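You operate a simulated robot arm through the tools that you are given. There is no shell and no other tool. Be economical: measure what you need, move in short steps, check, and stop when the job is done.

You are at the controls of a simulated two-armed robot. One attempt, no reset.

Task
Oil the stiff top bolt, then shoot it and draw it again.
Fine: oil from the pad tin; put the small brush back first. Set down upright: small brush. Where these are worked on the way, their far stop is far enough and under half their travel is too little: top bolt. A coat counts when it lies all over at full strength: go over it till it gets no stronger.

The check looks at the end state, three seconds after you hand in, the way a careful person would. Anything else that was tipped, shoved, dropped, spilled or broken makes it a failure.

Robot
Two 6-joint arms with two-finger grippers on one trunk, on a base that drives. Base frame: it is fixed to the floor where the robot stands at the start and does not move with it; the origin is under the middle of the robot, x ahead of it, y to its left, z up. Lengths are in m, angles in rad, forces in N, time in s.
The left shoulder is at the start at [0.06, 0.143, 0.65], the right one opposite. Each reaches about 0.843 m from its shoulder. Places, roughly: room door [0.8, -0.9, 1]; top bolt [0.7, -0.6, 1.2]. Payload 2.45 kg a hand.
The TCP of each hand is the grasp point between the finger pads, 0.026 m short of the fingertips. In the tool frame z runs along the fingers and y along their closing line. The gripper opens to 0.096 m. The gripper's body begins 0.069 m behind the TCP.
Orientation is that of the tool frame in the base frame, as [roll, pitch, yaw] about the fixed x, y, z axes, in that order (R = Rz(yaw) Ry(pitch) Rx(roll)). With the fingers straight down and closing along the base's y, the tool's x points along the base's -x, its y along +y and its z along -z.

Tools
- The arms move only by the tool apply_moves. It takes "left_deltas", "right_deltas" or both (then of equal length, played together; a hand with none holds still); each is a list of rows, each a list of 6 numbers: the shift along the base's x, y, z in m, then the turn, a rotation vector about the base's x, y, z in rad. In form: [[tx, ty, tz, wx, wy, wz], ...]. A call has 1 to 12 rows; each row shifts and turns the commanded pose from where the row before left it. "left_hand" and "right_hand" are, for a hand that has rows, the gripper command, from -1 (fully open) to 1 (shut), values between in proportion, set as the call begins (left out, the last holds). A row lasts 0.2 s, in which the tool goes at most 0.05 m and 0.15 rad; a call with a longer step from one row to the next is refused whole, and so is a gripper value outside its range. A pose out of reach is approached as far as the arm can. The call stops where the force on the tool passes 40 N (or 10 N more than at its start, if that is more) or the arm is blocked; 0.2 s more then pass. Each finger halts on what it meets, pressing with about 40 N; the grip force reading is that of the motor and also rises with nothing between the fingers. The clock runs only during rows and for 0.2 s after the last one: add rows that do not move to give the fingers time. The reply holds the time, the measured pose of the TCP, the force on the tool along the base axes, the opening and the grip force, in the units named above and with some noise, with the torque about the TCP (base axes, N m) and any sound that the robot's microphone picked up.
- Cameras (640 x 400 px; columns grow to the right, rows downward): "scene" is now at [0.1625, -0.0321, 1.2994]; the picture's right is [-0.42, -0.91, 0.00], its down [-0.29, 0.13, -0.95] and it looks along [0.86, -0.40, -0.32] (base axes); focal length 224 px, centre (320, 200). "left" rides on the left gripper at [0.082, -0.003, -0.098] in its tool frame; the picture's right is [0.04, 1.00, 0.00], its down [-0.73, 0.03, -0.68] and it looks along [-0.68, 0.03, 0.73] (tool axes); focal length 256 px, centre (320, 200). "right" rides on the right gripper at [0.081, 0.003, -0.098] in its tool frame; the picture's right is [-0.04, 1.00, 0.00], its down [-0.73, -0.03, -0.68] and it looks along [-0.68, -0.03, 0.73] (tool axes); focal length 256 px, centre (320, 200). There is no depth. A picture from a camera that has moved, and an enlarged one, comes with that camera's place and axes in the base frame and with its lens. The place of the scene camera against the robot may be out by one fixed shift of up to 0.025 m in any direction.
- get_image(camera): a new picture of that camera. It takes no simulated time.
- slide_trunk(by): slides the trunk up (or, below 0, down) by that many m; the arms and the scene camera ride with it, the base frame stays. It gives what a move gives, with no picture.
- base_move(legs): drives the robot by 1 to 6 legs, each [ahead, turn to the left] in m and rad, along the robot's own axes; the way and the turn of a leg run together, so that a leg with both is an arc; at most 1.5 m and 3.142 rad a leg. The arms and the cameras ride along, it lands a little off, and it stops where it bumps. It gives what a move gives.
- turn_head(pan, tilt): turns the head with the scene camera to pan (to the left, within 1.501 rad either way) and tilt (down, from -0.506 to 1.204), counted from straight ahead of the robot. It gives what a move gives.
- close_up(camera, box): a new picture of the part [left, top, right, bottom] of that camera's present view, enlarged. It takes no simulated time.
- finish_job(): hands the job in; it is judged then, once.

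Go step by step. Nothing tells you exact positions but the pictures and the camera data: compare them with the known pose of the tool, close in by small moves and look again before you grip or let go. The budget is 120 turns and 100 pictures, counting those below and the enlarged ones. Unless the task says otherwise, let go and move clear before handing in.

The tools are called after "Request:" as name(argument=value, ...) on one line, values as JSON. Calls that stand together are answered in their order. apply_moves: Moves the arms, as the interface text tells. Its arguments: {"type":"object","properties":{"left_deltas":{"type":"array"},"left_hand":{"type":"number"},"right_deltas":{"type":"array"},"right_hand":{"type":"number"}},"required":[]} The other tools are called the same way: slide_trunk (by) slides the trunk up or down; base_move (legs) drives the base; turn_head (pan, tilt) turns the head that bears the scene camera; get_image (camera) takes a picture; close_up (camera, box) takes an enlarged picture of a part of a camera's view; finish_job () hands the job in.

At the start:

```text
clock: 0.0
left_tool_pos: [0.4388, -0.0247, 0.9983]
left_tcp_rot: [-3.14, 0.0, -3.136]
left_force: [1.1, 0.2, 0.4]
left_wrist_torque: [0.0, -0.02, -0.02]
left_finger_gap: 0.0962
left_gripper_force: 0.0
right_tool_pos: [0.3264, -0.3531, 0.9988]
right_tcp_rot: [3.141, -0.001, -3.137]
right_force: [-0.4, -0.3, 0.2]
right_wrist_torque: [0.0, 0.01, -0.02]
right_finger_gap: 0.0959
right_gripper_force: 0.0
trunk travel left (down, up): [-0.275, 0.315]
robot x, y, heading: [0.0011, -0.0009, -0.003]
head pan, tilt: [-0.431, 0.323]
```

scene: 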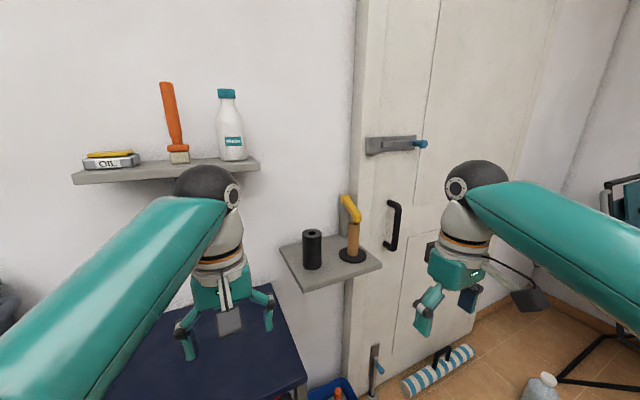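
right: 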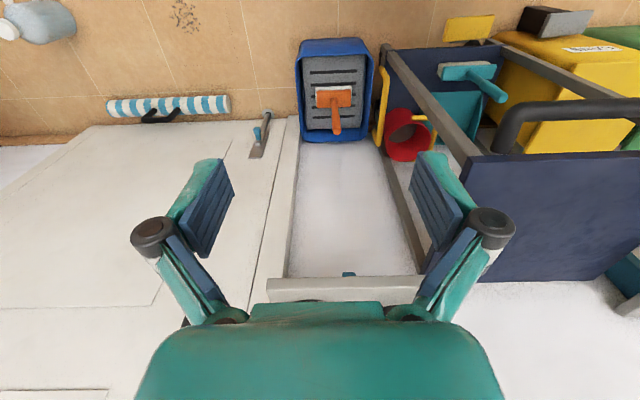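
left: 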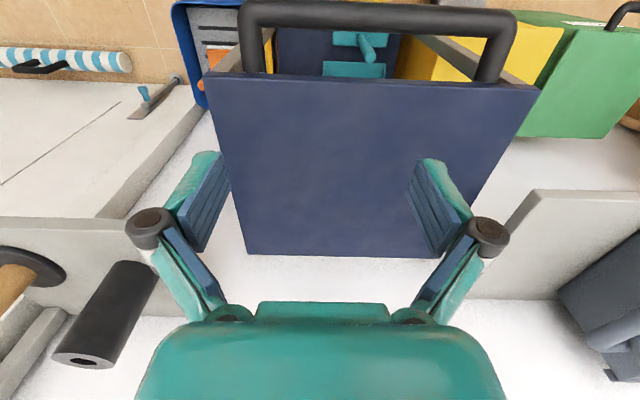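

I see a wall shelf with an oil tin, an orange-handled brush and a bottle; a lower shelf with a black pot and a stand; and the bolt on the door. I'll look at these closer.

Request:
close_up(camera="scene", box=[60, 70, 270, 200])

Request:
close_up(camera="scene", box=[270, 120, 450, 300])

```text
3.05 times, centred on (165, 135) of scene
camera zoom: at [0.1625, -0.0321, 1.2994], right [-0.42, -0.91, 0.0], down [-0.29, 0.13, -0.95], along [0.86, -0.4, -0.32], focal length 684 px, centre (792, 398)
```

zoom: 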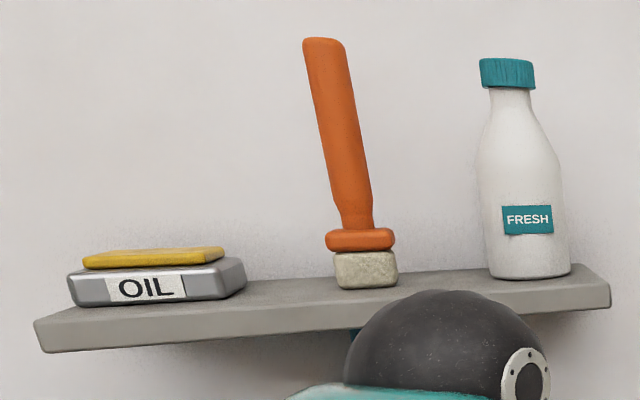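

```text
2.22 times, centred on (360, 210) of scene
camera zoom: at [0.1625, -0.0321, 1.2994], right [-0.42, -0.91, 0.0], down [-0.29, 0.13, -0.95], along [0.86, -0.4, -0.32], focal length 499 px, centre (231, 178)
```

zoom: 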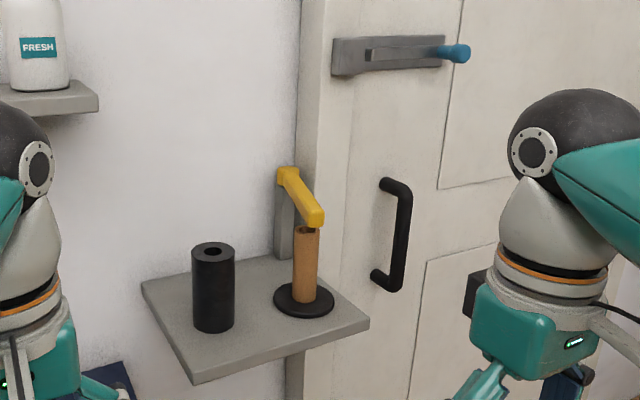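

The brush stands on its bristles beside the OIL tin, and the bolt knob looks to be at its right end. I'll enlarge the bolt, then raise the trunk for a second viewpoint.

Request:
close_up(camera="scene", box=[340, 110, 450, 180])

Request:
slide_trunk(by=0.2)

Request:
get_image(camera="scene")

Request:
get_image(camera="right")

```text
5.71 times, centred on (395, 145) of scene
camera zoom: at [0.1625, -0.0321, 1.2994], right [-0.42, -0.91, 0.0], down [-0.29, 0.13, -0.95], along [0.86, -0.4, -0.32], focal length 1283 px, centre (-109, 514)
```

zoom: 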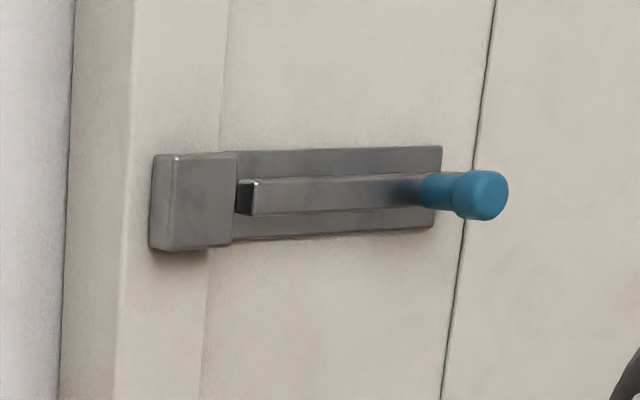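

```text
clock: 2.2
left_tool_pos: [0.4374, -0.0249, 1.1991]
left_tcp_rot: [3.141, 0.0, -3.137]
left_force: [0.1, 0.3, 0.5]
left_wrist_torque: [0.0, 0.02, 0.05]
left_finger_gap: 0.0961
left_gripper_force: 0.1
right_tool_pos: [0.325, -0.3534, 1.1996]
right_tcp_rot: [3.141, 0.001, -3.137]
right_force: [0.2, 0.3, 0.6]
right_wrist_torque: [-0.01, 0.02, 0.01]
right_finger_gap: 0.0959
right_gripper_force: 0.1
trunk travel left (down, up): [-0.475, 0.115]
robot x, y, heading: [0.0019, -0.0009, 0.002]
head pan, tilt: [-0.431, 0.323]
```

```text
93 pictures are left
camera scene: at [0.1627, -0.0322, 1.4994], right [-0.42, -0.91, 0.0], down [-0.29, 0.13, -0.95], along [0.86, -0.4, -0.32], focal length 224 px, centre (320, 200)
```

scene: 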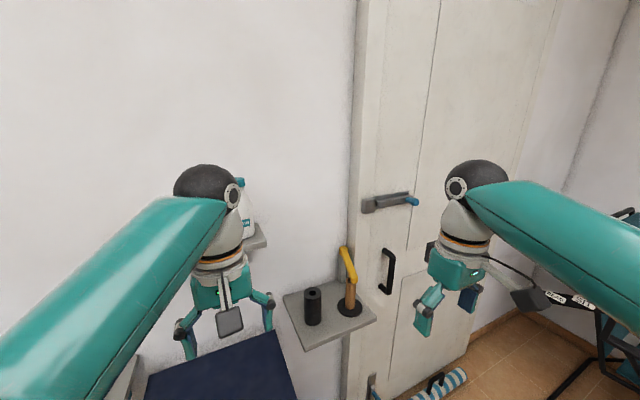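

```text
92 pictures are left
camera right: at [0.2444, -0.3516, 1.2963], right [0.04, 1.0, 0.0], down [0.73, -0.03, 0.68], along [0.68, -0.02, -0.73], focal length 256 px, centre (320, 200)
```

right: 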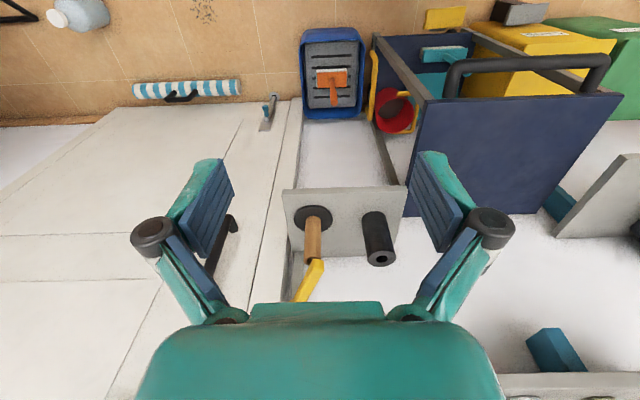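

Bolt knob triangulates to about (0.72, -0.66, 1.24). I'll move the left arm aside so the shelf is visible and look again.

Request:
apply_moves(left_deltas=[[-0.03, 0.035, 0, 0, 0, 0], [-0.03, 0.035, 0, 0, 0, 0], [-0.03, 0.035, -0.01, 0, 0, 0], [-0.03, 0.035, -0.02, 0, 0, 0], [-0.03, 0.035, -0.02, 0, 0, 0], [-0.02, 0.035, -0.03, 0, 0, 0], [-0.02, 0.035, -0.03, 0, 0, 0], [0, 0.035, -0.03, 0, 0, 0]])

Request:
turn_head(pan=0.0, tilt=0.35)

Request:
get_image(camera="scene")

```text
refused: row 4 steps farther than a row can; nothing moved
```

```text
clock: 3.1
left_tool_pos: [0.438, -0.0251, 1.1983]
left_tcp_rot: [-3.14, 0.0, -3.138]
left_force: [0.2, -0.8, -0.1]
left_wrist_torque: [0.02, -0.02, -0.04]
left_finger_gap: 0.096
left_gripper_force: 0.0
right_tool_pos: [0.3265, -0.3539, 1.1992]
right_tcp_rot: [3.141, 0.001, -3.135]
right_force: [-0.1, 0.5, 0.2]
right_wrist_torque: [0.03, 0.01, -0.02]
right_finger_gap: 0.096
right_gripper_force: 0.0
trunk travel left (down, up): [-0.475, 0.115]
robot x, y, heading: [0.0011, 0.0017, 0.005]
head pan, tilt: [0.0, 0.351]
```

```text
91 pictures are left
camera scene: at [0.171, 0.0068, 1.4969], right [0.0, -1.0, 0.0], down [-0.34, 0.0, -0.94], along [0.94, 0.0, -0.34], focal length 224 px, centre (320, 200)
```

scene: 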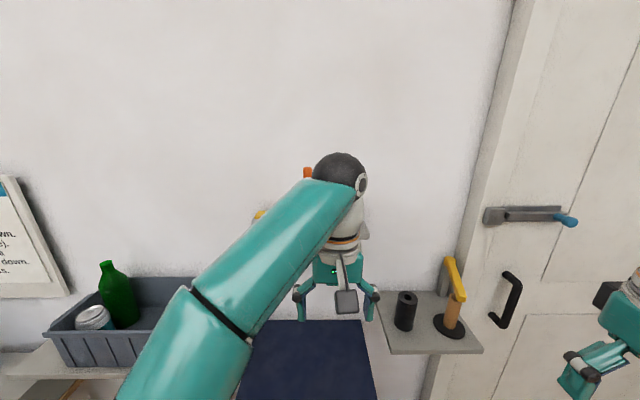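

Request:
apply_moves(left_deltas=[[-0.03, 0.03, 0, 0, 0, 0], [-0.03, 0.03, 0, 0, 0, 0], [-0.03, 0.035, 0, 0, 0, 0], [-0.025, 0.035, -0.02, 0, 0, 0], [-0.025, 0.035, -0.02, 0, 0, 0], [-0.02, 0.035, -0.025, 0, 0, 0], [-0.02, 0.035, -0.025, 0, 0, 0], [0, 0.035, -0.03, 0, 0, 0], [0, 0.035, -0.03, 0, 0, 0]])

Request:
get_image(camera="scene")

```text
clock: 5.1
left_tool_pos: [0.2575, 0.2791, 1.0487]
left_tcp_rot: [-3.141, -0.001, -3.139]
left_force: [-0.1, 0.5, -0.4]
left_wrist_torque: [-0.01, -0.01, 0.01]
left_finger_gap: 0.0958
left_gripper_force: 0.1
right_tool_pos: [0.3258, -0.3541, 1.1984]
right_tcp_rot: [-3.141, 0.0, -3.136]
right_force: [0.5, -0.2, 0.4]
right_wrist_torque: [0.01, 0.0, 0.0]
right_finger_gap: 0.0961
right_gripper_force: 0.0
trunk travel left (down, up): [-0.475, 0.115]
robot x, y, heading: [-0.0014, -0.0014, -0.006]
head pan, tilt: [0.0, 0.351]
```

```text
90 pictures are left
camera scene: at [0.1704, 0.0072, 1.497], right [0.0, -1.0, 0.0], down [-0.34, 0.0, -0.94], along [0.94, 0.0, -0.34], focal length 224 px, centre (320, 200)
```

scene: 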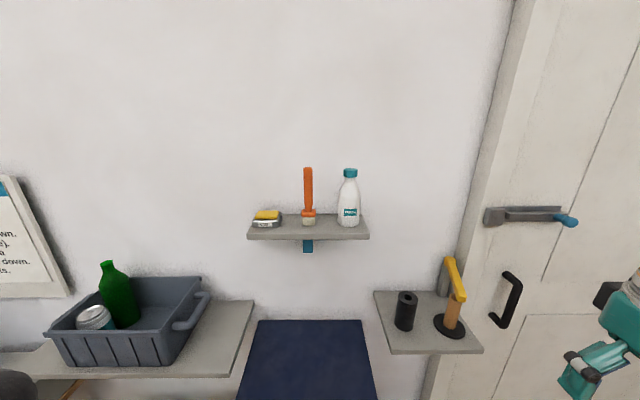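

Request:
close_up(camera="scene", box=[230, 155, 390, 255])

Request:
slide_trunk(by=-0.15)

Request:
close_up(camera="scene", box=[230, 95, 390, 195])

```text
4.00 times, centred on (310, 205) of scene
camera zoom: at [0.1704, 0.0072, 1.497], right [0.0, -1.0, 0.0], down [-0.34, 0.0, -0.94], along [0.94, 0.0, -0.34], focal length 898 px, centre (360, 180)
```

zoom: 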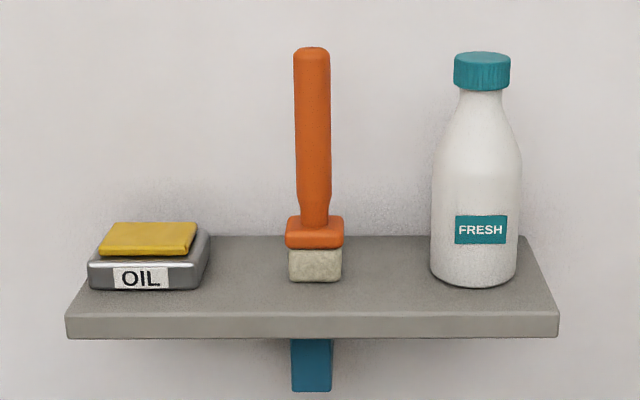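

```text
clock: 6.8
left_tool_pos: [0.2583, 0.2792, 0.8988]
left_tcp_rot: [-3.141, -0.001, -3.136]
left_force: [-0.9, 0.6, -0.2]
left_wrist_torque: [0.0, 0.01, 0.01]
left_finger_gap: 0.096
left_gripper_force: 0.1
right_tool_pos: [0.3253, -0.3539, 1.049]
right_tcp_rot: [-3.141, 0.0, -3.135]
right_force: [0.6, -0.5, 0.2]
right_wrist_torque: [-0.03, 0.0, -0.02]
right_finger_gap: 0.096
right_gripper_force: 0.0
trunk travel left (down, up): [-0.325, 0.265]
robot x, y, heading: [-0.0, 0.0014, 0.001]
head pan, tilt: [0.0, 0.351]
```

```text
4.00 times, centred on (310, 145) of scene
camera zoom: at [0.1705, 0.0069, 1.347], right [0.0, -1.0, 0.0], down [-0.34, 0.0, -0.94], along [0.94, 0.0, -0.34], focal length 898 px, centre (360, 420)
```

zoom: 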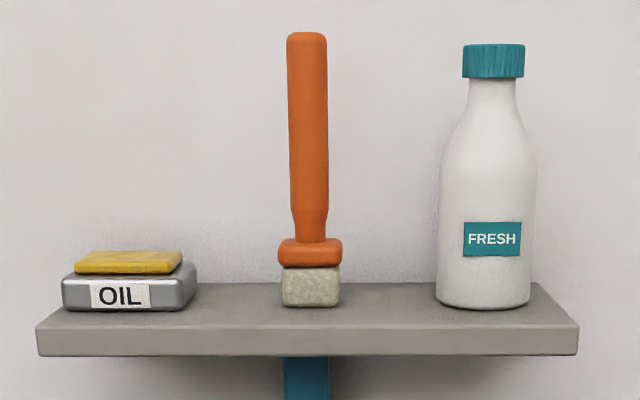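

Brush is about (0.745, 0.038), shelf top z≈1.217, tin pad about (0.738, 0.152, 1.25), all before correcting the camera shift. I need to drive closer, so I check the floor ahead.

Request:
turn_head(pan=-0.35, tilt=1.0)

Request:
get_image(camera="scene")

```text
clock: 7.8
left_tool_pos: [0.2579, 0.2794, 0.8995]
left_tcp_rot: [3.142, 0.0, -3.137]
left_force: [-0.5, 0.6, -0.3]
left_wrist_torque: [0.03, 0.03, 0.0]
left_finger_gap: 0.0962
left_gripper_force: 0.2
right_tool_pos: [0.3252, -0.3536, 1.0501]
right_tcp_rot: [3.141, 0.001, -3.137]
right_force: [-1.6, -0.3, 0.3]
right_wrist_torque: [-0.01, 0.0, -0.02]
right_finger_gap: 0.0962
right_gripper_force: 0.3
trunk travel left (down, up): [-0.325, 0.265]
robot x, y, heading: [0.0024, -0.0002, -0.002]
head pan, tilt: [-0.351, 1.0]
```

```text
87 pictures are left
camera scene: at [0.1429, -0.017, 1.2922], right [-0.34, -0.94, 0.0], down [-0.79, 0.29, -0.54], along [0.51, -0.19, -0.84], focal length 224 px, centre (320, 200)
```

scene: 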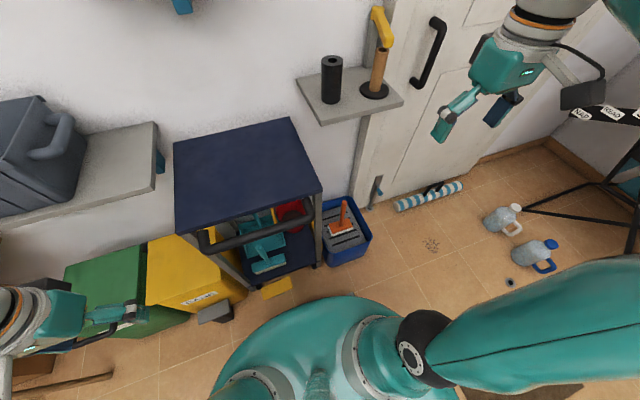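

The cart handle reaches about x≈0.4 and the floor tray about x≈0.43, so I have little forward room. I'll raise the trunk fully, then shift the base slightly right-forward to about (0.09, -0.08) so one spot serves both shelf and bolt.

Request:
slide_trunk(by=0.26)

Request:
base_move(legs=[[0, -0.72], [0.125, 0], [0, 0.72]])

Request:
get_image(camera="scene")

```text
clock: 10.5
left_tool_pos: [0.2571, 0.2795, 1.1591]
left_tcp_rot: [-3.141, 0.0, -3.136]
left_force: [-0.1, -0.5, -0.1]
left_wrist_torque: [-0.01, 0.02, 0.0]
left_finger_gap: 0.096
left_gripper_force: 0.1
right_tool_pos: [0.3262, -0.3539, 1.3086]
right_tcp_rot: [-3.142, -0.002, -3.137]
right_force: [-1.1, 0.6, -0.8]
right_wrist_torque: [-0.01, -0.01, 0.01]
right_finger_gap: 0.0957
right_gripper_force: 0.1
trunk travel left (down, up): [-0.585, 0.005]
robot x, y, heading: [0.0011, -0.0013, 0.004]
head pan, tilt: [-0.351, 1.0]
```

```text
clock: 14.7
left_tool_pos: [0.4578, 0.0038, 1.1599]
left_tcp_rot: [-3.139, 0.001, 2.546]
left_force: [-0.3, 0.2, -0.1]
left_wrist_torque: [-0.05, 0.04, -0.02]
left_finger_gap: 0.0955
left_gripper_force: 0.1
right_tool_pos: [0.1569, -0.5577, 1.3111]
right_tcp_rot: [-3.141, -0.001, 2.549]
right_force: [0.3, -0.3, -0.9]
right_wrist_torque: [-0.04, 0.06, 0.02]
right_finger_gap: 0.096
right_gripper_force: 0.1
trunk travel left (down, up): [-0.585, 0.005]
robot x, y, heading: [0.0752, -0.0936, -0.652]
head pan, tilt: [-0.351, 1.0]
stopped in leg 3: the robot was blocked; the commanded pose is now the measured one
```

```text
86 pictures are left
camera scene: at [0.1803, -0.1833, 1.552], right [-0.84, -0.54, 0.0], down [-0.45, 0.71, -0.54], along [0.29, -0.46, -0.84], focal length 224 px, centre (320, 200)
```

scene: 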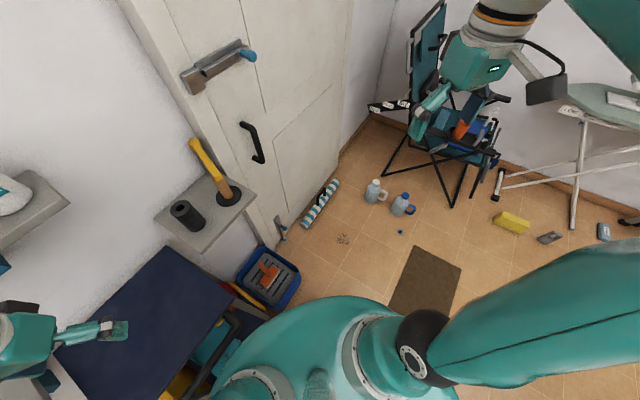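

The turn was blocked, probably by the cart near my front-left. Let me look there before moving.

Request:
turn_head(pan=0.5, tilt=1.15)

Request:
get_image(camera="scene")

```text
clock: 15.9
left_tool_pos: [0.4559, 0.0025, 1.1605]
left_tcp_rot: [-3.139, 0.001, 2.546]
left_force: [0.5, 1.1, -0.7]
left_wrist_torque: [0.02, 0.05, -0.01]
left_finger_gap: 0.0961
left_gripper_force: 0.0
right_tool_pos: [0.1546, -0.5577, 1.3111]
right_tcp_rot: [-3.141, 0.003, 2.548]
right_force: [-0.4, -0.8, 0.4]
right_wrist_torque: [0.0, 0.0, -0.01]
right_finger_gap: 0.0962
right_gripper_force: 0.0
trunk travel left (down, up): [-0.585, 0.005]
robot x, y, heading: [0.0738, -0.094, -0.652]
head pan, tilt: [0.499, 1.15]
```

```text
85 pictures are left
camera scene: at [0.1992, -0.1342, 1.5424], right [-0.15, -0.99, 0.0], down [-0.9, 0.14, -0.41], along [0.4, -0.06, -0.91], focal length 224 px, centre (320, 200)
```

scene: 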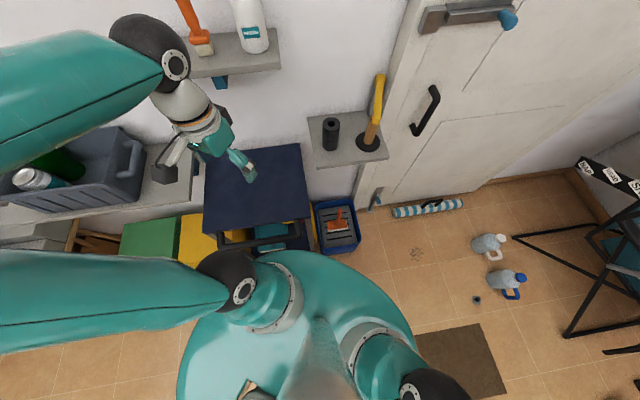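

The base seems squarish and its corner met the cart side. I'll back off, shift sideways farther back, square up, then go gently forward.

Request:
base_move(legs=[[-0.125, 0], [0, -0.55], [0.09, 0], [0, 1.2]])

Request:
get_image(camera="scene")

```text
clock: 23.0
left_tool_pos: [0.2516, 0.2049, 1.1598]
left_tcp_rot: [-3.139, 0.001, -3.092]
left_force: [0.2, 0.7, -0.4]
left_wrist_torque: [0.03, 0.0, -0.04]
left_finger_gap: 0.096
left_gripper_force: 0.1
right_tool_pos: [0.3499, -0.4244, 1.3099]
right_tcp_rot: [3.141, 0.002, -3.089]
right_force: [-0.3, 0.8, 0.8]
right_wrist_torque: [-0.03, 0.01, -0.01]
right_finger_gap: 0.0962
right_gripper_force: 0.0
trunk travel left (down, up): [-0.585, 0.005]
robot x, y, heading: [0.0071, -0.1235, -0.011]
head pan, tilt: [0.499, 1.15]
```

```text
84 pictures are left
camera scene: at [0.1378, -0.0902, 1.5425], right [0.47, -0.88, 0.0], down [-0.81, -0.43, -0.41], along [0.36, 0.19, -0.91], focal length 224 px, centre (320, 200)
```

scene: 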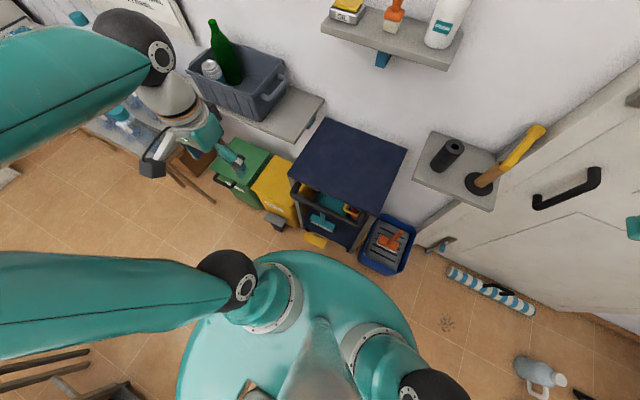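

Squared up at (0.007, -0.12) with nothing visibly disturbed. Now go ahead 0.08.

Request:
base_move(legs=[[0.08, 0.0]])

Request:
turn_head(pan=-0.1, tilt=0.45)

Request:
get_image(camera="scene")

```text
clock: 24.1
left_tool_pos: [0.334, 0.2041, 1.1604]
left_tcp_rot: [-3.14, 0.0, -3.092]
left_force: [0.5, -0.3, 0.6]
left_wrist_torque: [-0.02, 0.05, -0.01]
left_finger_gap: 0.0958
left_gripper_force: 0.1
right_tool_pos: [0.4334, -0.4248, 1.3112]
right_tcp_rot: [-3.141, -0.002, -3.091]
right_force: [-0.1, 0.3, -0.6]
right_wrist_torque: [-0.02, 0.05, 0.0]
right_finger_gap: 0.096
right_gripper_force: 0.2
trunk travel left (down, up): [-0.585, 0.005]
robot x, y, heading: [0.0884, -0.1253, -0.009]
head pan, tilt: [0.499, 1.15]
```

```text
clock: 25.1
left_tool_pos: [0.3326, 0.2036, 1.1603]
left_tcp_rot: [-3.141, 0.0, -3.09]
left_force: [-0.4, 0.0, 0.2]
left_wrist_torque: [0.02, 0.02, -0.01]
left_finger_gap: 0.0961
left_gripper_force: 0.0
right_tool_pos: [0.4312, -0.4239, 1.3116]
right_tcp_rot: [-3.141, -0.001, -3.088]
right_force: [-0.4, 0.2, 0.4]
right_wrist_torque: [-0.01, -0.01, 0.0]
right_finger_gap: 0.096
right_gripper_force: 0.1
trunk travel left (down, up): [-0.585, 0.005]
robot x, y, heading: [0.0879, -0.1275, -0.02]
head pan, tilt: [-0.099, 0.45]
```

```text
83 pictures are left
camera scene: at [0.2578, -0.1291, 1.5976], right [-0.11, -0.99, 0.0], down [-0.43, 0.05, -0.9], along [0.89, -0.1, -0.44], focal length 224 px, centre (320, 200)
```

scene: 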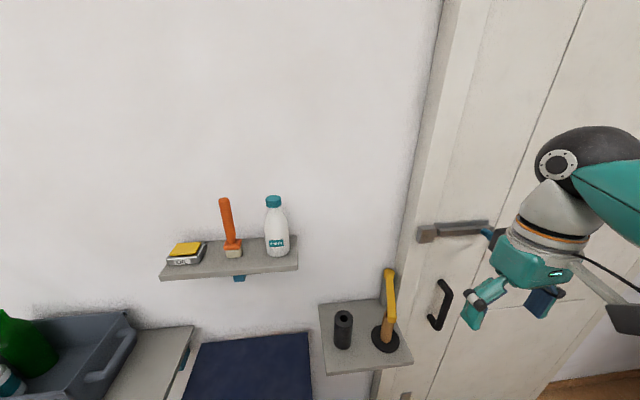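

The view is clear and I'm at (0.088, -0.127). I'll roll the right hand half a turn (so its camera rides on top when the fingers point forward), and tuck the left arm back.

Request:
apply_moves(right_deltas=[[0, 0, 0, 0, 0, 0.147], [0, 0, 0, 0, 0, 0.147], [0, 0, 0, 0, 0, 0.147], [0, 0, 0, 0, 0, 0.147], [0, 0, 0, 0, 0, 0.147], [0, 0, 0, 0, 0, 0.147], [0, 0, 0, 0, 0, 0.147], [0, 0, 0, 0, 0, 0.147], [0, 0, 0, 0, 0, 0.147], [0, 0, 0, 0, 0, 0.147], [0, 0, 0, 0, 0, 0.147], [0, 0, 0, 0, 0, 0.147]], left_deltas=[[-0.03, 0.03, 0, 0, 0, 0], [-0.03, 0.03, 0, 0, 0, 0], [-0.03, 0.03, 0, 0, 0, 0], [-0.02, 0.02, 0, 0, 0, 0], [0, 0.03, 0, 0, 0, 0], [0, 0.03, 0, 0, 0, 0], [0, 0.0, 0, 0, 0, 0], [0, 0, 0, 0, 0, 0], [0, 0, 0, 0, 0, 0], [0, 0, 0, 0, 0, 0], [0, 0, 0, 0, 0, 0], [0, 0, 0, 0, 0, 0]])

Request:
apply_moves(right_deltas=[[0, 0, 0, 0, 0, 0.147], [0, 0, 0, 0, 0, 0.147], [0, 0, 0, 0, 0, 0.147], [0, 0, 0, 0, 0, 0.147], [0, 0, 0, 0, 0, 0.147], [0, 0, 0, 0, 0, 0.147], [0, 0, 0, 0, 0, 0.147], [0, 0, 0, 0, 0, 0.147], [0, 0, 0, 0, 0, 0.147]])

```text
clock: 27.7
left_tool_pos: [0.2223, 0.3742, 1.1613]
left_tcp_rot: [-3.14, 0.0, -3.09]
left_force: [-0.2, -0.2, -0.8]
left_wrist_torque: [-0.03, 0.02, 0.02]
left_finger_gap: 0.0961
left_gripper_force: 0.1
right_tool_pos: [0.432, -0.4248, 1.312]
right_tcp_rot: [3.141, 0.002, -1.322]
right_force: [0.6, -0.6, 0.0]
right_wrist_torque: [-0.01, 0.0, 0.03]
right_finger_gap: 0.0963
right_gripper_force: 0.1
trunk travel left (down, up): [-0.585, 0.005]
robot x, y, heading: [0.0885, -0.1274, -0.009]
head pan, tilt: [-0.099, 0.45]
```

```text
clock: 29.7
left_tool_pos: [0.2224, 0.375, 1.1608]
left_tcp_rot: [-3.14, 0.002, -3.093]
left_force: [-0.5, 1.0, 0.1]
left_wrist_torque: [-0.05, -0.01, -0.01]
left_finger_gap: 0.0961
left_gripper_force: 0.0
right_tool_pos: [0.4282, -0.413, 1.3119]
right_tcp_rot: [3.141, 0.0, -0.004]
right_force: [-0.3, -0.3, 0.7]
right_wrist_torque: [-0.01, -0.03, -0.01]
right_finger_gap: 0.0962
right_gripper_force: 0.1
right hand out of reach, approached as far as the arm can: row 9
trunk travel left (down, up): [-0.585, 0.005]
robot x, y, heading: [0.0886, -0.128, -0.008]
head pan, tilt: [-0.099, 0.45]
```

The half roll sits at the wrist's limit. Better: keep the original roll and grasp with fingers tilted ~40° down, which keeps the camera level behind the hand. I'll roll back and pitch up.

Request:
apply_moves(right_deltas=[[0, 0, 0, 0, 0, -0.147], [0, 0, 0, 0, 0, -0.147], [0, 0, 0, 0, 0, -0.147], [0, 0, 0, 0, 0, -0.147], [0, 0, 0, 0, 0, -0.147], [0, 0, 0, 0, 0, -0.147], [0, 0, 0, 0, 0, -0.147], [0, 0, 0, 0, 0, -0.147], [0, 0, 0, 0, 0, -0.147], [0, 0, 0, 0, 0, -0.147], [0, 0, 0, 0, 0, -0.147], [0, 0, 0, 0, 0, -0.147]])

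Request:
apply_moves(right_deltas=[[0, 0, 0, 0, 0, -0.147], [0, 0, 0, 0, 0, -0.147], [0, 0, 0, 0, 0, -0.147], [0, 0, 0, 0, 0, -0.147], [0, 0, 0, 0, 0, -0.147], [0, 0, 0, 0, 0, -0.147], [0, 0, 0, 0, 0, -0.147], [0, 0, 0, 0, 0, -0.147], [0, 0, 0, 0, 0, -0.147], [0, 0, 0, 0, 0, -0.05], [0, 0, 0, 0, 0, 0]])

Request:
apply_moves(right_deltas=[[0, 0.03, 0.02, 0, -0.131, 0], [0, 0.04, 0.02, 0, -0.131, 0], [0, 0.04, 0.02, 0, -0.131, 0], [0, 0.04, 0, 0, -0.131, 0], [0, 0.04, 0, 0, -0.131, 0], [0, 0.04, 0, 0, -0.131, 0], [0, 0.04, 0, 0, -0.131, 0], [0, 0.04, 0, 0, 0, 0], [0, 0.04, 0, 0, 0, 0]], right_hand=-0.4)

Request:
get_image(camera="scene")

Request:
get_image(camera="right")

```text
clock: 32.3
left_tool_pos: [0.2233, 0.3736, 1.162]
left_tcp_rot: [-3.141, 0.0, -3.093]
left_force: [-0.2, -0.3, -0.6]
left_wrist_torque: [0.02, 0.01, -0.02]
left_finger_gap: 0.0959
left_gripper_force: 0.0
right_tool_pos: [0.4302, -0.4147, 1.3104]
right_tcp_rot: [-3.141, 0.002, -1.771]
right_force: [-0.6, -0.1, 0.2]
right_wrist_torque: [-0.01, -0.01, -0.01]
right_finger_gap: 0.096
right_gripper_force: 0.1
trunk travel left (down, up): [-0.585, 0.005]
robot x, y, heading: [0.0909, -0.1261, -0.014]
head pan, tilt: [-0.099, 0.45]
```

```text
clock: 34.7
left_tool_pos: [0.2222, 0.3759, 1.161]
left_tcp_rot: [3.142, 0.001, -3.091]
left_force: [-0.2, 0.3, 0.4]
left_wrist_torque: [-0.01, 0.01, 0.02]
left_finger_gap: 0.096
left_gripper_force: 0.1
right_tool_pos: [0.4286, -0.4138, 1.3105]
right_tcp_rot: [3.141, -0.001, -3.14]
right_force: [0.4, -1.3, -0.2]
right_wrist_torque: [-0.01, -0.03, -0.03]
right_finger_gap: 0.0958
right_gripper_force: 0.1
trunk travel left (down, up): [-0.585, 0.005]
robot x, y, heading: [0.0903, -0.1251, -0.014]
head pan, tilt: [-0.099, 0.45]
```

```text
clock: 36.7
left_tool_pos: [0.2226, 0.3746, 1.1601]
left_tcp_rot: [-3.139, 0.0, -3.092]
left_force: [0.1, -0.2, -0.5]
left_wrist_torque: [-0.01, 0.0, -0.03]
left_finger_gap: 0.0959
left_gripper_force: 0.0
right_tool_pos: [0.4356, -0.0743, 1.3742]
right_tcp_rot: [3.118, 0.917, 3.102]
right_force: [-0.3, -0.1, -0.5]
right_wrist_torque: [-0.01, -0.02, -0.01]
right_finger_gap: 0.0674
right_gripper_force: 0.0
trunk travel left (down, up): [-0.585, 0.005]
robot x, y, heading: [0.0873, -0.1275, -0.01]
head pan, tilt: [-0.099, 0.45]
```

```text
82 pictures are left
camera scene: at [0.2583, -0.1213, 1.5977], right [-0.03, -1.0, 0.0], down [-0.44, 0.01, -0.9], along [0.9, -0.03, -0.44], focal length 224 px, centre (320, 200)
```

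scene: 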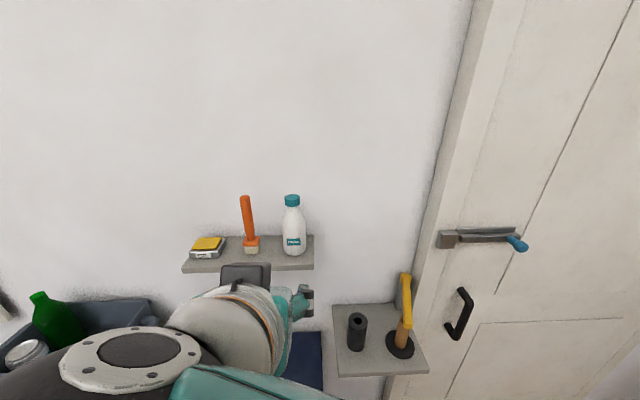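

```text
81 pictures are left
camera right: at [0.308, -0.0684, 1.3685], right [0.04, 1.0, 0.05], down [-0.09, -0.04, 0.99], along [0.99, -0.05, 0.09], focal length 256 px, centre (320, 200)
```

right: 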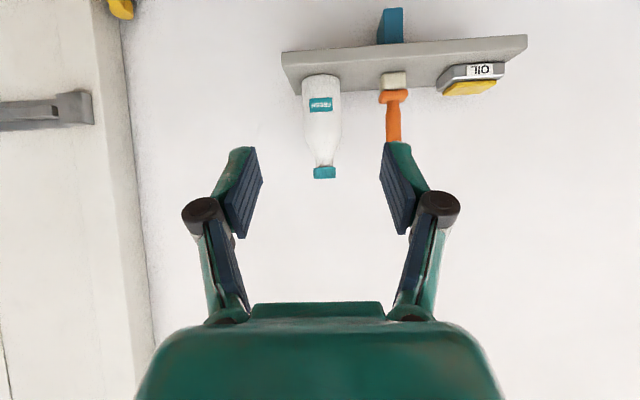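

Hand camera now looks level (inverted) at the shelf. I align the hand and move in front of the brush at a distance.

Request:
apply_moves(right_deltas=[[0.0, 0.04, -0.005, -0.05, 0, 0.05], [0.02, 0.04, -0.005, 0, 0, 0], [0.03, 0.03, -0.005, 0, 0, 0], [0.03, 0, -0.005, 0, 0, 0], [0.03, 0, 0, 0, 0, 0], [0, 0, 0, 0, 0, 0]])

Request:
get_image(camera="right")

Request:
get_image(camera="scene")

```text
clock: 38.1
left_tool_pos: [0.2215, 0.3733, 1.1631]
left_tcp_rot: [-3.141, 0.002, -3.09]
left_force: [-0.5, -0.1, 0.9]
left_wrist_torque: [0.01, -0.04, -0.01]
left_finger_gap: 0.096
left_gripper_force: 0.1
right_tool_pos: [0.535, 0.0363, 1.3724]
right_tcp_rot: [-3.114, 0.938, -3.07]
right_force: [0.4, -0.5, -0.6]
right_wrist_torque: [-0.01, -0.02, 0.03]
right_finger_gap: 0.0673
right_gripper_force: 0.1
trunk travel left (down, up): [-0.585, 0.005]
robot x, y, heading: [0.0912, -0.1245, -0.015]
head pan, tilt: [-0.099, 0.45]
```

```text
80 pictures are left
camera right: at [0.4069, 0.0323, 1.3641], right [-0.03, 1.0, 0.02], down [-0.11, -0.02, 0.99], along [0.99, 0.02, 0.11], focal length 256 px, centre (320, 200)
```

right: 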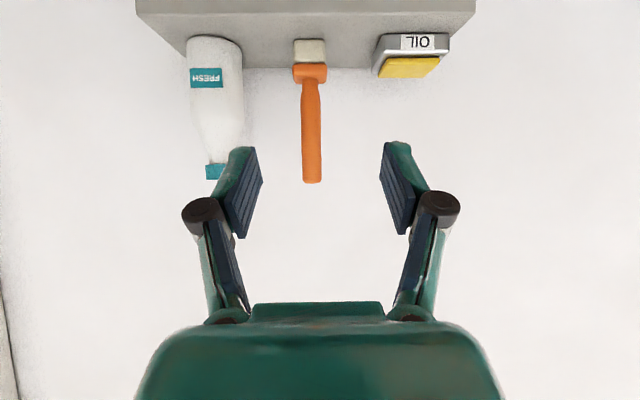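

```text
79 pictures are left
camera scene: at [0.257, -0.1294, 1.5997], right [-0.11, -0.99, 0.0], down [-0.43, 0.05, -0.9], along [0.9, -0.1, -0.44], focal length 224 px, centre (320, 200)
```

scene: 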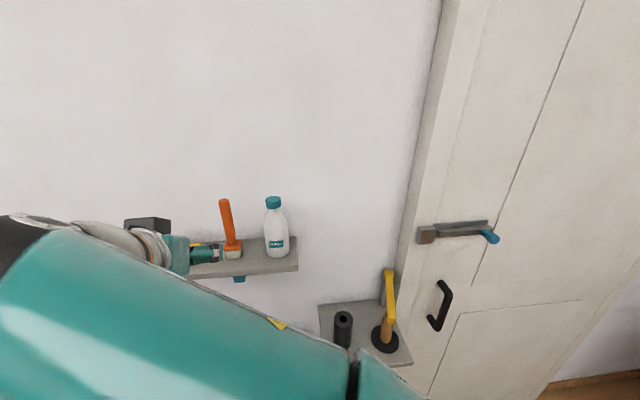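

Brush handle is centred near y≈0.03, top z≈1.38. Approaching to x≈0.65 and checking.

Request:
apply_moves(right_deltas=[[0.03, -0.005, -0.01, 0, 0, 0], [0.03, 0, -0.01, 0, 0, 0], [0.03, 0, -0.005, 0, 0, 0], [0.02, 0, 0, 0, 0, 0], [0, 0, 0, 0, 0, 0]])

Request:
get_image(camera="right")

Request:
get_image(camera="scene")

```text
clock: 39.0
left_tool_pos: [0.2224, 0.3745, 1.1583]
left_tcp_rot: [3.141, 0.0, -3.092]
left_force: [-0.5, -0.6, -0.3]
left_wrist_torque: [-0.03, -0.01, 0.0]
left_finger_gap: 0.0962
left_gripper_force: 0.0
right_tool_pos: [0.6223, -0.0101, 1.4149]
right_tcp_rot: [2.982, 1.008, 3.032]
right_force: [-0.2, 0.4, 0.5]
right_wrist_torque: [0.02, 0.02, 0.03]
right_finger_gap: 0.0673
right_gripper_force: 0.1
trunk travel left (down, up): [-0.585, 0.005]
robot x, y, heading: [0.0904, -0.1221, -0.011]
head pan, tilt: [-0.099, 0.45]
stopped in row 4 (right hand): the arm was blocked; the commanded pose is now the measured one
```

```text
78 pictures are left
camera right: at [0.4952, -0.0091, 1.397], right [0.0, 0.99, 0.12], down [-0.18, -0.12, 0.98], along [0.98, -0.02, 0.18], focal length 256 px, centre (320, 200)
```

right: 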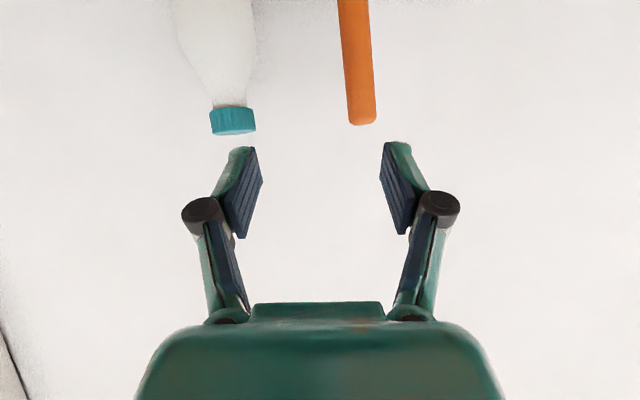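

```text
77 pictures are left
camera scene: at [0.2578, -0.1296, 1.5953], right [-0.11, -0.99, 0.0], down [-0.43, 0.05, -0.9], along [0.89, -0.1, -0.44], focal length 224 px, centre (320, 200)
```

scene: 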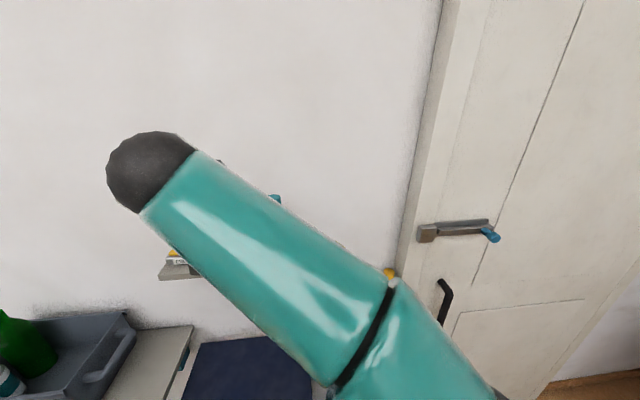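

The arm nearly straightened because tilting the fingers down lifts the wrist. I'll back off, level the fingers to a slight tilt, and approach again lower.

Request:
apply_moves(right_deltas=[[-0.04, 0.01, 0, -0.06, 0, 0], [-0.04, 0.01, -0.01, -0.06, 0, 0], [0, 0.01, -0.02, 0, -0.12, 0], [0, 0.01, -0.02, 0, -0.12, 0], [0, 0, -0.02, 0, -0.12, 0], [0, 0, -0.015, 0, 0, 0], [0, 0, 0, 0, 0, 0]])

Request:
get_image(camera="right")

```text
clock: 40.6
left_tool_pos: [0.2226, 0.3743, 1.1614]
left_tcp_rot: [-3.14, 0.0, -3.091]
left_force: [0.0, -0.2, -0.1]
left_wrist_torque: [0.05, 0.04, 0.01]
left_finger_gap: 0.0957
left_gripper_force: 0.1
right_tool_pos: [0.5418, 0.0346, 1.3293]
right_tcp_rot: [-2.909, 1.361, -2.902]
right_force: [0.0, 0.0, 0.1]
right_wrist_torque: [-0.02, 0.0, -0.02]
right_finger_gap: 0.067
right_gripper_force: 0.1
trunk travel left (down, up): [-0.585, 0.005]
robot x, y, heading: [0.0896, -0.1242, -0.01]
head pan, tilt: [-0.099, 0.45]
```

```text
76 pictures are left
camera right: at [0.4292, 0.0324, 1.2678], right [0.0, 1.0, -0.01], down [-0.52, 0.01, 0.86], along [0.86, 0.01, 0.52], focal length 256 px, centre (320, 200)
```

right: 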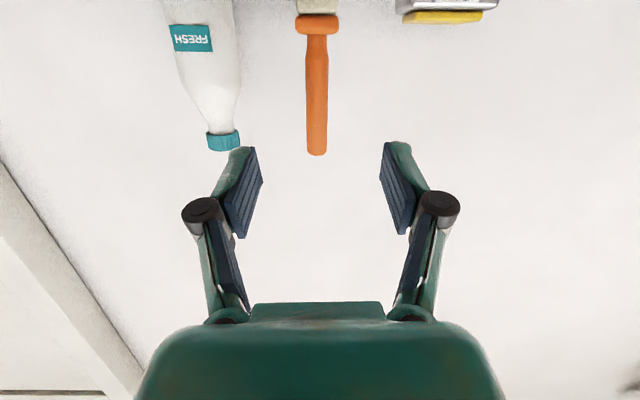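

Hand camera triangulation puts the handle at about (0.72, 0.032), top 1.378 — the scene camera reads ~0.02 too far in x. Approaching.

Request:
apply_moves(right_deltas=[[0.035, -0.001, -0.004, 0, 0, 0], [0.035, -0.001, -0.004, 0, 0, 0], [0.035, 0, -0.004, 0, 0, 0], [0.03, 0, 0, 0, 0, 0], [0.02, 0, 0, 0, 0, 0], [0, 0, 0, 0, 0, 0]])

Request:
get_image(camera="right")

Request:
get_image(camera="scene")

```text
clock: 42.2
left_tool_pos: [0.2232, 0.3739, 1.1594]
left_tcp_rot: [3.141, 0.001, -3.09]
left_force: [-0.5, 0.4, -0.8]
left_wrist_torque: [0.01, 0.03, 0.0]
left_finger_gap: 0.0962
left_gripper_force: 0.1
right_tool_pos: [0.6914, -0.0057, 1.3771]
right_tcp_rot: [2.879, 1.426, 2.867]
right_force: [-0.3, 0.2, -0.6]
right_wrist_torque: [0.0, 0.03, 0.03]
right_finger_gap: 0.0673
right_gripper_force: 0.0
trunk travel left (down, up): [-0.585, 0.005]
robot x, y, heading: [0.0871, -0.1284, -0.008]
head pan, tilt: [-0.099, 0.45]
stopped in row 6 (right hand): the arm was blocked; the commanded pose is now the measured one
```

```text
75 pictures are left
camera right: at [0.5819, 0.0018, 1.3097], right [0.02, 1.0, 0.08], down [-0.57, -0.05, 0.82], along [0.82, -0.06, 0.57], focal length 256 px, centre (320, 200)
```

right: 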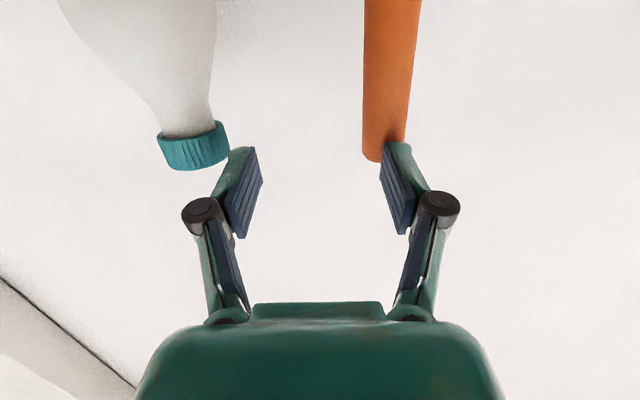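

```text
74 pictures are left
camera scene: at [0.2577, -0.1296, 1.5949], right [-0.11, -0.99, 0.0], down [-0.43, 0.05, -0.9], along [0.89, -0.1, -0.44], focal length 224 px, centre (320, 200)
```

scene: 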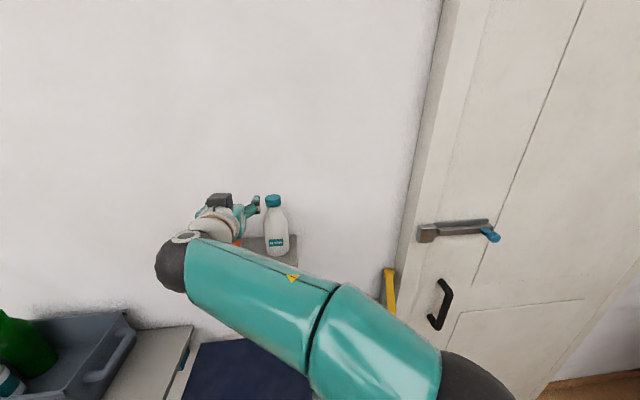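

The arm runs out of reach from this base spot. I'll withdraw the hand, then shift the base back toward y≈-0.02, where both shelf and bolt fit.

Request:
apply_moves(right_deltas=[[-0.04, 0, 0, 0, 0, 0], [-0.04, 0, 0, 0, 0, 0], [-0.04, 0, -0.01, 0, 0, 0], [-0.04, 0, -0.02, 0, 0, 0], [-0.04, -0.02, -0.02, 0, 0, 0], [-0.03, -0.03, -0.02, 0, 0, 0], [0, -0.04, 0, 0, 0, 0], [0, -0.04, 0, 0, 0, 0], [0, -0.04, 0, 0, 0, 0]])

Request:
base_move(legs=[[-0.12, 0], [0, 1.2], [0.11, 0], [0, -1.19], [0.095, 0]])

Request:
get_image(camera="scene")

```text
clock: 44.2
left_tool_pos: [0.2226, 0.3729, 1.1624]
left_tcp_rot: [3.141, 0.0, -3.09]
left_force: [0.4, -1.1, 1.3]
left_wrist_torque: [0.04, 0.03, 0.02]
left_finger_gap: 0.0961
left_gripper_force: 0.0
right_tool_pos: [0.4608, -0.1727, 1.3052]
right_tcp_rot: [2.927, 1.424, 2.918]
right_force: [-0.8, -0.2, 0.4]
right_wrist_torque: [0.01, 0.0, 0.04]
right_finger_gap: 0.067
right_gripper_force: 0.0
trunk travel left (down, up): [-0.585, 0.005]
robot x, y, heading: [0.0902, -0.1241, -0.005]
head pan, tilt: [-0.099, 0.45]
```

```text
clock: 51.2
left_tool_pos: [-0.275, 0.4205, 1.1627]
left_tcp_rot: [3.14, -0.006, -2.241]
left_force: [-0.5, -0.2, -0.2]
left_wrist_torque: [-0.01, 0.01, 0.03]
left_finger_gap: 0.096
left_gripper_force: 0.1
right_tool_pos: [0.2933, 0.2333, 1.3051]
right_tcp_rot: [2.947, 1.422, -2.507]
right_force: [1.2, -0.4, 0.2]
right_wrist_torque: [-0.02, 0.03, 0.01]
right_finger_gap: 0.0674
right_gripper_force: 0.0
trunk travel left (down, up): [-0.585, 0.005]
robot x, y, heading: [0.0075, -0.0104, 0.929]
head pan, tilt: [-0.099, 0.45]
stopped in leg 4: the robot was blocked; the commanded pose is now the measured one
```

```text
73 pictures are left
camera scene: at [0.124, 0.1149, 1.5975], right [0.74, -0.68, 0.0], down [-0.3, -0.32, -0.9], along [0.61, 0.66, -0.44], focal length 224 px, centre (320, 200)
```

scene: 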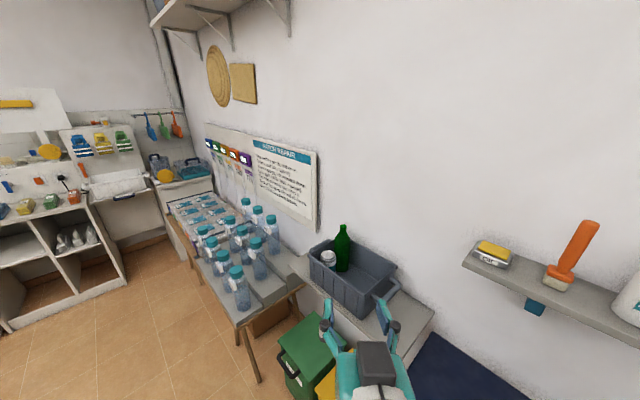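

Blocked again by a corner. Back off a little more before turning square.

Request:
base_move(legs=[[-0.05, 0], [0, -0.93], [0.1, 0]])

Request:
turn_head(pan=0.35, tilt=1.15)

Request:
get_image(camera="scene")

```text
clock: 55.6
left_tool_pos: [0.2538, 0.4311, 1.1618]
left_tcp_rot: [3.14, -0.006, 3.106]
left_force: [1.3, 0.2, -0.6]
left_wrist_torque: [0.04, 0.06, 0.03]
left_finger_gap: 0.0962
left_gripper_force: 0.0
right_tool_pos: [0.4438, -0.1356, 1.3046]
right_tcp_rot: [2.952, 1.42, 2.848]
right_force: [1.9, 0.2, -0.6]
right_wrist_torque: [0.01, -0.01, 0.05]
right_finger_gap: 0.0671
right_gripper_force: 0.0
trunk travel left (down, up): [-0.585, 0.005]
robot x, y, heading: [0.0797, -0.0473, -0.01]
head pan, tilt: [-0.099, 0.45]
```

```text
clock: 56.7
left_tool_pos: [0.2531, 0.4317, 1.1628]
left_tcp_rot: [-3.141, -0.004, 3.109]
left_force: [-0.2, 0.2, -0.5]
left_wrist_torque: [-0.03, 0.02, 0.01]
left_finger_gap: 0.0962
left_gripper_force: 0.1
right_tool_pos: [0.4416, -0.1338, 1.3052]
right_tcp_rot: [2.951, 1.422, 2.849]
right_force: [0.1, 0.2, -0.4]
right_wrist_torque: [0.01, 0.02, -0.05]
right_finger_gap: 0.0672
right_gripper_force: 0.1
trunk travel left (down, up): [-0.585, 0.005]
robot x, y, heading: [0.0775, -0.0475, -0.01]
head pan, tilt: [0.351, 1.15]
```

```text
72 pictures are left
camera scene: at [0.2095, -0.0215, 1.5425], right [0.34, -0.94, 0.0], down [-0.86, -0.31, -0.41], along [0.39, 0.14, -0.91], focal length 224 px, centre (320, 200)
```

scene: 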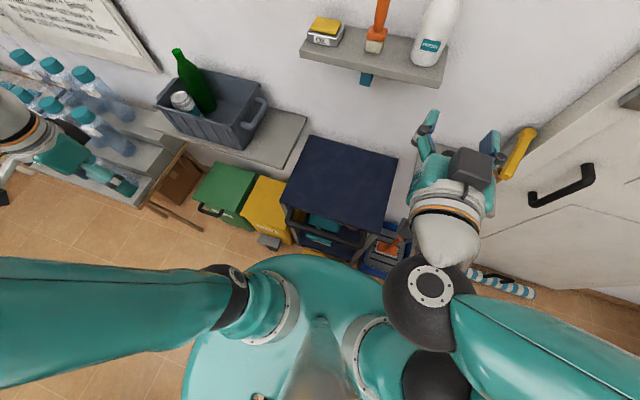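

All in place, base at (0.078, -0.047). Now re-approach the brush with the hand yawed ~20° left.

Request:
apply_moves(right_deltas=[[0.02, 0.03, 0, -0.043, 0, 0], [0.03, 0.02, 0, 0, 0, 0.143], [0.03, 0.02, 0, 0, 0, 0.143], [0.03, 0.02, 0, 0, 0, 0.143], [0.02, 0.02, 0, 0, 0, 0], [0, 0, 0, 0, 0, 0]])

Request:
get_image(camera="right")

```text
clock: 58.1
left_tool_pos: [0.2519, 0.4303, 1.1624]
left_tcp_rot: [3.141, -0.004, 3.105]
left_force: [-0.1, -0.6, 0.3]
left_wrist_torque: [-0.02, 0.02, -0.04]
left_finger_gap: 0.0962
left_gripper_force: 0.0
right_tool_pos: [0.5707, -0.0263, 1.3075]
right_tcp_rot: [-3.046, 1.428, -2.721]
right_force: [0.2, -0.6, 0.1]
right_wrist_torque: [-0.02, -0.01, 0.01]
right_finger_gap: 0.0672
right_gripper_force: 0.0
trunk travel left (down, up): [-0.585, 0.005]
robot x, y, heading: [0.0793, -0.0491, -0.007]
head pan, tilt: [0.351, 1.15]
```

```text
71 pictures are left
camera right: at [0.4665, -0.059, 1.2383], right [-0.31, 0.95, 0.03], down [-0.53, -0.2, 0.82], along [0.79, 0.24, 0.57], focal length 256 px, centre (320, 200)
```

right: 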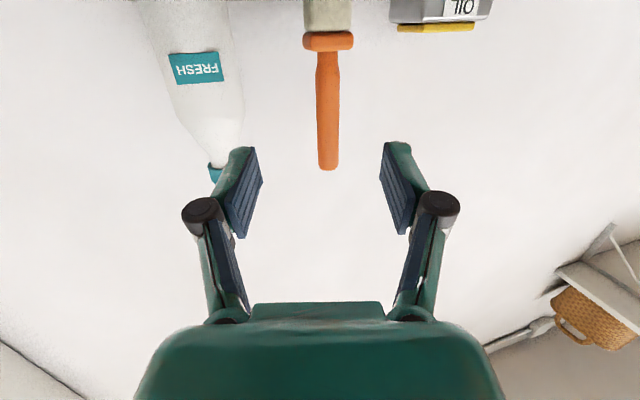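

Brush is centred between the fingers. Advance to just short of the handle and check.

Request:
apply_moves(right_deltas=[[0.035, 0.0135, 0, 0, 0, 0], [0.035, 0.0135, 0, 0, 0, 0], [0.03, 0.0115, 0, 0, 0, 0], [0.02, 0.008, 0, 0, 0, 0], [0.015, 0.006, 0, 0, 0, 0], [0, 0, 0, 0, 0, 0]])

Request:
get_image(camera="right")

Request:
turn_head(pan=0.15, tilt=0.5)

Request:
get_image(camera="scene")

```text
clock: 59.5
left_tool_pos: [0.2526, 0.4312, 1.1629]
left_tcp_rot: [3.142, -0.003, 3.107]
left_force: [0.2, 0.0, -0.1]
left_wrist_torque: [-0.02, -0.02, 0.02]
left_finger_gap: 0.0958
left_gripper_force: 0.0
right_tool_pos: [0.7045, 0.0282, 1.3063]
right_tcp_rot: [-3.037, 1.43, -2.713]
right_force: [-0.3, 0.8, -0.5]
right_wrist_torque: [0.0, 0.01, 0.02]
right_finger_gap: 0.067
right_gripper_force: 0.1
trunk travel left (down, up): [-0.585, 0.005]
robot x, y, heading: [0.0713, -0.0483, -0.012]
head pan, tilt: [0.351, 1.15]
```

```text
70 pictures are left
camera right: at [0.6016, -0.005, 1.238], right [-0.31, 0.95, 0.02], down [-0.53, -0.2, 0.82], along [0.79, 0.24, 0.57], focal length 256 px, centre (320, 200)
```

right: 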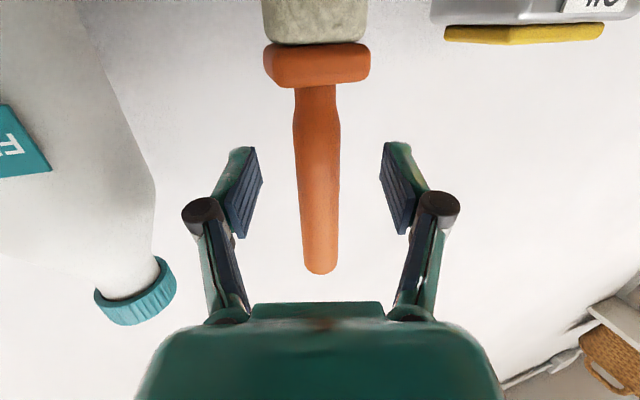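

```text
clock: 60.5
left_tool_pos: [0.2538, 0.432, 1.1615]
left_tcp_rot: [-3.141, -0.005, 3.107]
left_force: [-0.7, -0.2, -1.0]
left_wrist_torque: [-0.03, -0.01, -0.01]
left_finger_gap: 0.0959
left_gripper_force: 0.0
right_tool_pos: [0.7051, 0.027, 1.3056]
right_tcp_rot: [-3.038, 1.43, -2.716]
right_force: [0.3, 0.6, 0.8]
right_wrist_torque: [-0.02, -0.01, 0.01]
right_finger_gap: 0.0673
right_gripper_force: 0.0
trunk travel left (down, up): [-0.585, 0.005]
robot x, y, heading: [0.0755, -0.0442, -0.011]
head pan, tilt: [0.15, 0.499]
```

```text
69 pictures are left
camera scene: at [0.2437, -0.0286, 1.5931], right [0.14, -0.99, 0.0], down [-0.47, -0.07, -0.88], along [0.87, 0.12, -0.48], focal length 224 px, centre (320, 200)
```

scene: 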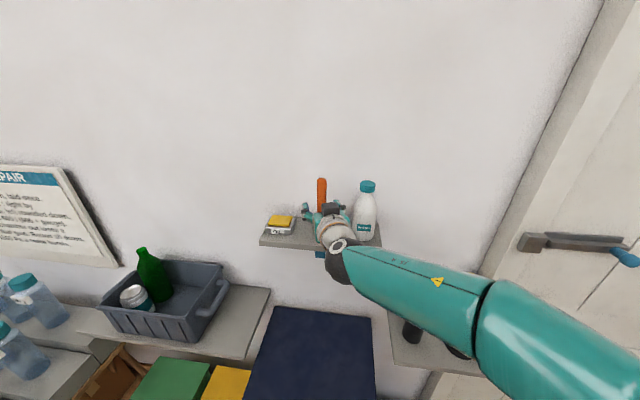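

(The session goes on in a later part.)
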